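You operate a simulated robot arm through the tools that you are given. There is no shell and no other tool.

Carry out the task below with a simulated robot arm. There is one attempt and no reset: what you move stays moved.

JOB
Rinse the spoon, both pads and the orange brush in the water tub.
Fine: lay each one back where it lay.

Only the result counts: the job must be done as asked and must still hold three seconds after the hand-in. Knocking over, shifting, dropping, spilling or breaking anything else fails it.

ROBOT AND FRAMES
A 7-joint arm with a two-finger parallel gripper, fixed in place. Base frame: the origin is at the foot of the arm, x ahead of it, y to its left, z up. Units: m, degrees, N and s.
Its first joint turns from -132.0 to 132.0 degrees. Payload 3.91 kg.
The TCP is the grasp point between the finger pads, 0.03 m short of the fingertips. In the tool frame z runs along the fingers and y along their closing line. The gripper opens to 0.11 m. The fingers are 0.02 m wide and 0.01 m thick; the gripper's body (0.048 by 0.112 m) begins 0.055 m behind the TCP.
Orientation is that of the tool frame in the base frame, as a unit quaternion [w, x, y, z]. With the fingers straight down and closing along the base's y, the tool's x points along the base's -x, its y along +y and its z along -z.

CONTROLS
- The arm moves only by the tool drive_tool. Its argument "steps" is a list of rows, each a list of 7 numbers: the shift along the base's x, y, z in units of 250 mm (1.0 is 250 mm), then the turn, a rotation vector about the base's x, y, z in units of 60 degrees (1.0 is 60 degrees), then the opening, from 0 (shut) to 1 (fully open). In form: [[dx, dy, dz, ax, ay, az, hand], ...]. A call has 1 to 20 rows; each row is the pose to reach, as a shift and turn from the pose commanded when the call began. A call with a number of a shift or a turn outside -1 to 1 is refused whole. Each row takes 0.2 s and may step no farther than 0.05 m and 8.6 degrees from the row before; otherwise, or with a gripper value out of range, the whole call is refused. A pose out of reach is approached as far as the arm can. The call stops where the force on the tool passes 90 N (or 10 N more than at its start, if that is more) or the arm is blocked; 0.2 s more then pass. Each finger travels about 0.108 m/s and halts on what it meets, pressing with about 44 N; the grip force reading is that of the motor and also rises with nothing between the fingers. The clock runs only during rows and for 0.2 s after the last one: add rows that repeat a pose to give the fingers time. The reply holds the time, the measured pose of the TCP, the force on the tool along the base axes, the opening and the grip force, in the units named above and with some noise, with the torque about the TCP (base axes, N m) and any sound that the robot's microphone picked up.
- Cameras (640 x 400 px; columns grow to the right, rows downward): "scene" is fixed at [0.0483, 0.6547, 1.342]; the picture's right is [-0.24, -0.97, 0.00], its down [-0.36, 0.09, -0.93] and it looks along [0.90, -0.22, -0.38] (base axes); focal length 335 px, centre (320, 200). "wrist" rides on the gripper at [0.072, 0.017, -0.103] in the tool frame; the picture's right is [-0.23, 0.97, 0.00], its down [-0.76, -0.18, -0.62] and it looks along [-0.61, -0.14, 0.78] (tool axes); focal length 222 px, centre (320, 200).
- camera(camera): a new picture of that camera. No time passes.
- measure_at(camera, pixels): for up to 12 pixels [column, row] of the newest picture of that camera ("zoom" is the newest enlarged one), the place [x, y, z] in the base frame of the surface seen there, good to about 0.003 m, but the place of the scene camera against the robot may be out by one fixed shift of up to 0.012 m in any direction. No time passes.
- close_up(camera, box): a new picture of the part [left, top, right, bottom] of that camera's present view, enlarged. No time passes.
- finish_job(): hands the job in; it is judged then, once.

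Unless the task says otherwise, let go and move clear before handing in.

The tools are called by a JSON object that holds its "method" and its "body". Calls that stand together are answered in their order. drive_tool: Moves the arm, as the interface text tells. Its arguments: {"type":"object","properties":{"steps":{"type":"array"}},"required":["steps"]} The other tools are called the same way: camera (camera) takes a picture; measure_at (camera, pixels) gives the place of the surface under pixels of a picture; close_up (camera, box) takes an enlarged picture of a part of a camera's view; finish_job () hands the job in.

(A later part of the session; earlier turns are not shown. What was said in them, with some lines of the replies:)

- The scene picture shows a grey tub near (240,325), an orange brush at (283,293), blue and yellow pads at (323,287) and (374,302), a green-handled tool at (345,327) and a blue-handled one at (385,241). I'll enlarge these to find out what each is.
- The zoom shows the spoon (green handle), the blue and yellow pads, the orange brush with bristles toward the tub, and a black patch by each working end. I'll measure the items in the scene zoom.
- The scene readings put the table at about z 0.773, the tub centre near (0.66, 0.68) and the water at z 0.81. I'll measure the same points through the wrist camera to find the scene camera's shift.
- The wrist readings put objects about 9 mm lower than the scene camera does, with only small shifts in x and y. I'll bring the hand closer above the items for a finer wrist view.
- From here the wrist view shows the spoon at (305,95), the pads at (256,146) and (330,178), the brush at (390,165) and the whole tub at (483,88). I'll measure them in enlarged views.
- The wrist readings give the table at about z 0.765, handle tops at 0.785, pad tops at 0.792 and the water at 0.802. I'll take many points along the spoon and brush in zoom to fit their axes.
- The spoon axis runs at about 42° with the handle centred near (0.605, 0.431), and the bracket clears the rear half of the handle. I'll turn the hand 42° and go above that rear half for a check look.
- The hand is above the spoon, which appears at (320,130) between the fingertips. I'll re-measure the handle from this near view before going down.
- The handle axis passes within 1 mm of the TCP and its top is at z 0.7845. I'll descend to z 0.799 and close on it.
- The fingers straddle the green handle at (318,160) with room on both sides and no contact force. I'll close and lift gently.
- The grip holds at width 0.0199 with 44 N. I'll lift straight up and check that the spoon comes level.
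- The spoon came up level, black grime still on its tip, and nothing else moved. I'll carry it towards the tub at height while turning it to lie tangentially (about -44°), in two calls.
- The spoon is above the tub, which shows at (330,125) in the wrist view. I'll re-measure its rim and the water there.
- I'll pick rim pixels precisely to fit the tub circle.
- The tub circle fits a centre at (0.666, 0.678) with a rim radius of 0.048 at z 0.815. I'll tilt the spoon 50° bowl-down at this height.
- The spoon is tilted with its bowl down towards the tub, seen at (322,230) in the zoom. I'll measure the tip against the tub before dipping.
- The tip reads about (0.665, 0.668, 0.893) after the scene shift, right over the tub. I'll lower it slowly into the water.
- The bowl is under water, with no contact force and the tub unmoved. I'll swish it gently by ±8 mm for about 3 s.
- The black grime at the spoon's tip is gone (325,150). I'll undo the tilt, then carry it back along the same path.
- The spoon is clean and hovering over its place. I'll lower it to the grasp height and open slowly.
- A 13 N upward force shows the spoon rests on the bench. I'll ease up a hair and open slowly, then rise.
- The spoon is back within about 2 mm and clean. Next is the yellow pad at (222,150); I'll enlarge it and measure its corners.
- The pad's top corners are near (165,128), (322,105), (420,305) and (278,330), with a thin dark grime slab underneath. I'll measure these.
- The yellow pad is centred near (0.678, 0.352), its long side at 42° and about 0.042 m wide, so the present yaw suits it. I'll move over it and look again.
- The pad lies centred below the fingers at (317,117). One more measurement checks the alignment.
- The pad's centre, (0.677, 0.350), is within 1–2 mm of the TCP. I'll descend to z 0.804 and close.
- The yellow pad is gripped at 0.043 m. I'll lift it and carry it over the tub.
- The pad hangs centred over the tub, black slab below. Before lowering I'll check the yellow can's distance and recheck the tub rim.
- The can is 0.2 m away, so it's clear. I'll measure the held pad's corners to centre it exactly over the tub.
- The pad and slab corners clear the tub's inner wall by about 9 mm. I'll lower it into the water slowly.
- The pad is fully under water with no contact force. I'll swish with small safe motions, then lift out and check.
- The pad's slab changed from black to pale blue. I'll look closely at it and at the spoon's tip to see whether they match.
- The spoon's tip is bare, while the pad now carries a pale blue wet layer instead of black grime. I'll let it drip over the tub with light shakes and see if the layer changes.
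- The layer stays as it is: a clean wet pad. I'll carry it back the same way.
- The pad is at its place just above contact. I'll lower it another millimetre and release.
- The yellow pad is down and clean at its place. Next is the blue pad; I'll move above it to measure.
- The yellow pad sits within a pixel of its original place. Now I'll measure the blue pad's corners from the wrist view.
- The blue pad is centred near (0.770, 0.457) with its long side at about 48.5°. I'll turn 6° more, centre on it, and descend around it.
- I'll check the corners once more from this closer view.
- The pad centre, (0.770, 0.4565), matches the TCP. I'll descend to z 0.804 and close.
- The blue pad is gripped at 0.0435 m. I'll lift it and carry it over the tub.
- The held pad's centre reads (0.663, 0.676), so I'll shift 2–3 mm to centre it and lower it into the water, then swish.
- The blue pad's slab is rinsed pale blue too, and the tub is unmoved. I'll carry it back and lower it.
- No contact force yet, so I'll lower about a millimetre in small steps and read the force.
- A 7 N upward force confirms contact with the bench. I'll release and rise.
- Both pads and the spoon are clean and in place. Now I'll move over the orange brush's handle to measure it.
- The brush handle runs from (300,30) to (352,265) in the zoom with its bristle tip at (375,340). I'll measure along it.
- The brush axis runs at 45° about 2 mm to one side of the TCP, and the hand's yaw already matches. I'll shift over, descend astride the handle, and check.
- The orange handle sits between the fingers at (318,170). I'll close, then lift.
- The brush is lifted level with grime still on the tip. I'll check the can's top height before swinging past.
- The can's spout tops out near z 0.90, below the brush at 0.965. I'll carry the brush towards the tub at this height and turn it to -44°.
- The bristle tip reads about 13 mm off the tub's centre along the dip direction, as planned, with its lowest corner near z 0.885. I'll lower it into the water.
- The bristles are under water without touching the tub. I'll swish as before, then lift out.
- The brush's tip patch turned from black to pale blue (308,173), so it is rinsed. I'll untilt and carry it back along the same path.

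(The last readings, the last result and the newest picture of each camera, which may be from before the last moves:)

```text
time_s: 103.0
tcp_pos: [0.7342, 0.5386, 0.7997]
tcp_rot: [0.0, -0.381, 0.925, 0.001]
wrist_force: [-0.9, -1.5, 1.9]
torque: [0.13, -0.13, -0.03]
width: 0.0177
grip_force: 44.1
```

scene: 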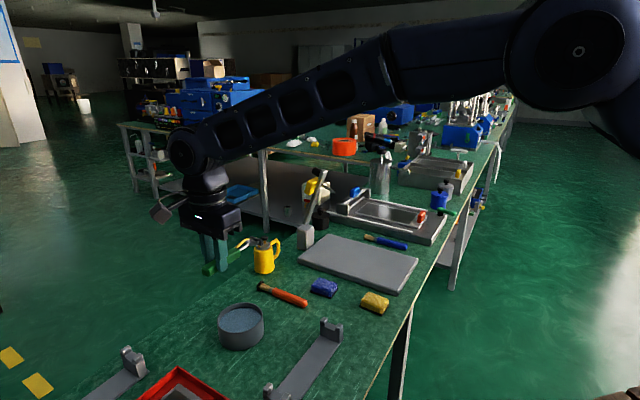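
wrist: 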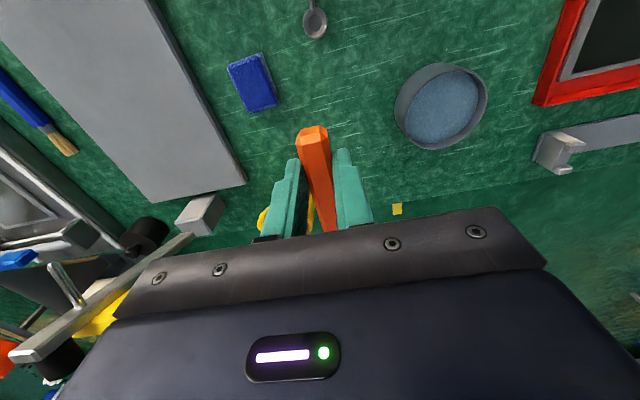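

There is a light touch at z 0.7997. I'll settle it half a millimetre lower, then open and rise.

{"method": "drive_tool", "body": {"steps": [[0, 0, -0.002, 0, 0, 0, 0], [0, 0, -0.002, 0, 0, 0, 0], [0, 0, -0.002, 0, 0, 0, 0.18], [0, 0, -0.002, 0, 0, 0, 0.24], [0, 0, -0.002, 0, 0, 0, 0.3], [0, 0, -0.002, 0, 0, 0, 0.36], [0, 0, -0.002, 0, 0, 0, 0.36]]}}

{"method": "drive_tool", "body": {"steps": [[0, 0, 0.06, 0, 0, 0, 0.36], [0, 0, 0.16, 0, 0, 0, 0.36], [0, 0, 0.3, 0, 0, 0, 0.38], [0, 0, 0.48, 0, 0, 0, 0.4], [0, 0, 0.66, 0, 0, 0, 0.4], [0, 0, 0.82, 0, 0, 0, 0.4], [-0.15, -0.1, 0.95, 0, 0, 0, 0.4], [-0.3, -0.2, 0.95, 0, 0, 0, 0.4], [-0.45, -0.3, 0.95, 0, 0, 0, 0.4], [-0.45, -0.3, 0.95, 0, 0, 0, 0.4]]}}

{"method": "close_up", "body": {"camera": "scene", "box": [200, 220, 440, 370]}}

{"method": "measure_at", "body": {"camera": "zoom", "pixels": [[196, 192], [282, 222], [240, 205], [178, 183], [334, 176], [464, 218], [372, 272], [458, 308], [415, 288], [322, 250]]}}

{"method": "camera", "body": {"camera": "wrist"}}

```text
time_s: 104.6
tcp_pos: [0.7348, 0.539, 0.7989]
tcp_rot: [0.001, -0.381, 0.925, 0.0]
wrist_force: [-0.8, 0.3, 0.0]
torque: [0.01, -0.03, -0.01]
width: 0.0397
grip_force: 0.0
```

```text
refused: row 7 steps farther than a row can; nothing moved
```

```text
2.67 times, centred on (320, 295) of scene
```

zoom: 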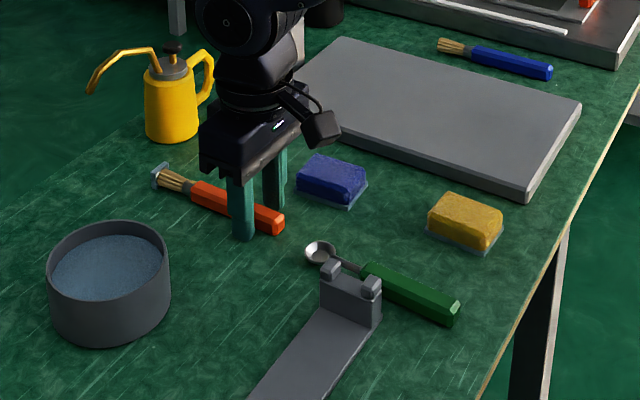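

```text
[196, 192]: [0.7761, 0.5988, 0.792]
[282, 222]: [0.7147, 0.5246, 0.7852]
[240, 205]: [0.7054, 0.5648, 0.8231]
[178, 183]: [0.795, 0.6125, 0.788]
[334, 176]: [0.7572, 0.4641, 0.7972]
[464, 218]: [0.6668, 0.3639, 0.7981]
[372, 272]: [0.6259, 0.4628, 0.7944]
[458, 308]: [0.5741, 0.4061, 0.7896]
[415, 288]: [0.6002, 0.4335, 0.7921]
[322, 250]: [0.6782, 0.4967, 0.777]
```

```text
taken
```

wrist: 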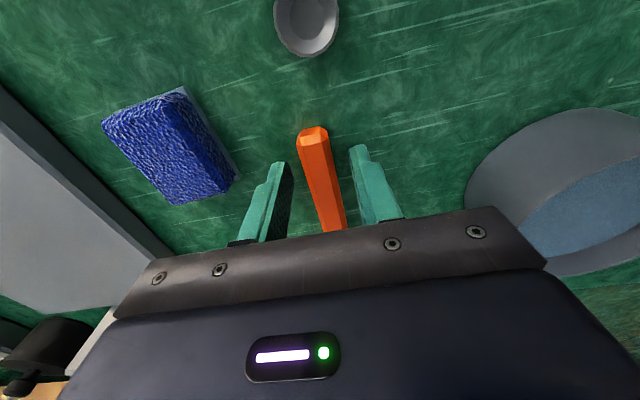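

The fingers are open and the brush lies where it was, but the rise was refused for a row that was too long. I'll rise with smaller rows and move clear.

{"method": "drive_tool", "body": {"steps": [[0, 0, 0.06, 0, 0, 0, 0.36], [0, 0, 0.16, 0, 0, 0, 0.36], [0, 0, 0.3, 0, 0, 0, 0.38], [0, 0, 0.48, 0, 0, 0, 0.4], [0, 0, 0.66, 0, 0, 0, 0.4], [0, 0, 0.82, 0, 0, 0, 0.4], [-0.12, -0.08, 0.88, 0, 0, 0, 0.4], [-0.24, -0.16, 0.94, 0, 0, 0, 0.4], [-0.36, -0.24, 0.95, 0, 0, 0, 0.4], [-0.48, -0.32, 0.95, 0, 0, 0, 0.4], [-0.6, -0.4, 0.95, 0, 0, 0, 0.4], [-0.6, -0.4, 0.95, 0, 0, 0, 0.4]]}}

{"method": "camera", "body": {"camera": "scene"}}

{"method": "close_up", "body": {"camera": "scene", "box": [200, 220, 440, 370]}}

{"method": "camera", "body": {"camera": "wrist"}}

```text
time_s: 107.2
tcp_pos: [0.5862, 0.4381, 1.0368]
tcp_rot: [0.0, -0.38, 0.925, -0.001]
wrist_force: [0.2, -0.2, -0.1]
torque: [0.01, 0.02, -0.01]
width: 0.0441
grip_force: 0.1
```

```text
taken
```

scene: 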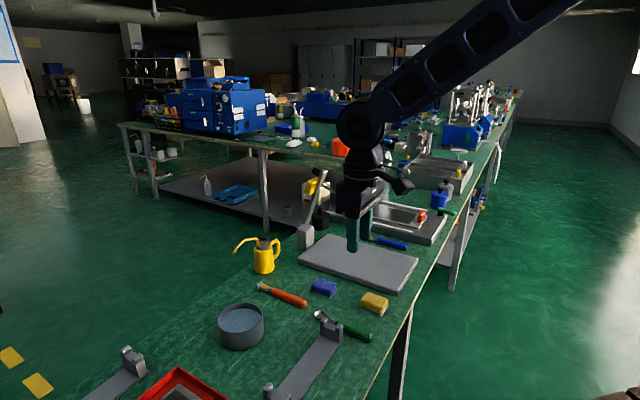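

```text
2.67 times, centred on (320, 295) of scene
```

zoom: 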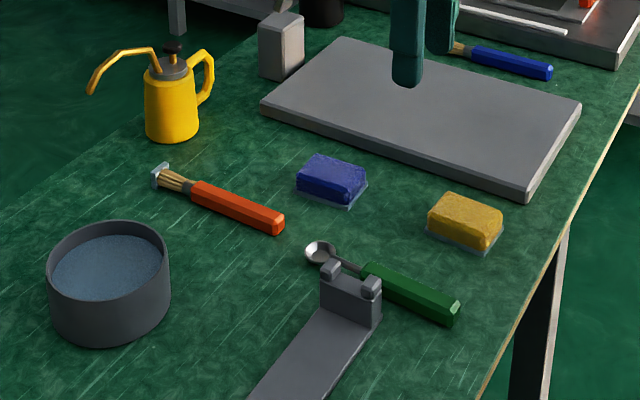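

```text
taken
```

wrist: 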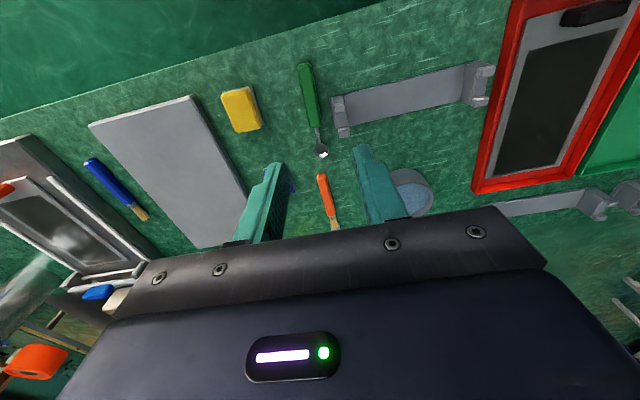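

All four items show no black grime and lie at their original pixels: brush (235,205), pads (333,178) and (465,218), spoon (385,285). The tub, can, board and bracket are unmoved and the hand is clear, so I'm handing in.

{"method": "finish_job", "body": {}}

```text
The job is handed in.
```

I rinsed the spoon, both pads and the orange brush in the water tub, laid each one back in its place, and handed the job in. I haven't seen the verdict.

- **Rinsing:** the black grime is gone from all four. The spoon came out bare. The pads and the brush tip came out with a pale blue layer, which I took to be water. It didn't change when I held the yellow pad over the tub and shook it.
- **Placement:** in the final pictures each item is within about 2–3 mm of where it lay. The spoon is the furthest off, by roughly that much.
- **Everything else:** the tub, oil can, board and bracket look unmoved, and I saw no spilled water. The gripper was open and clear of the bench when I handed in.
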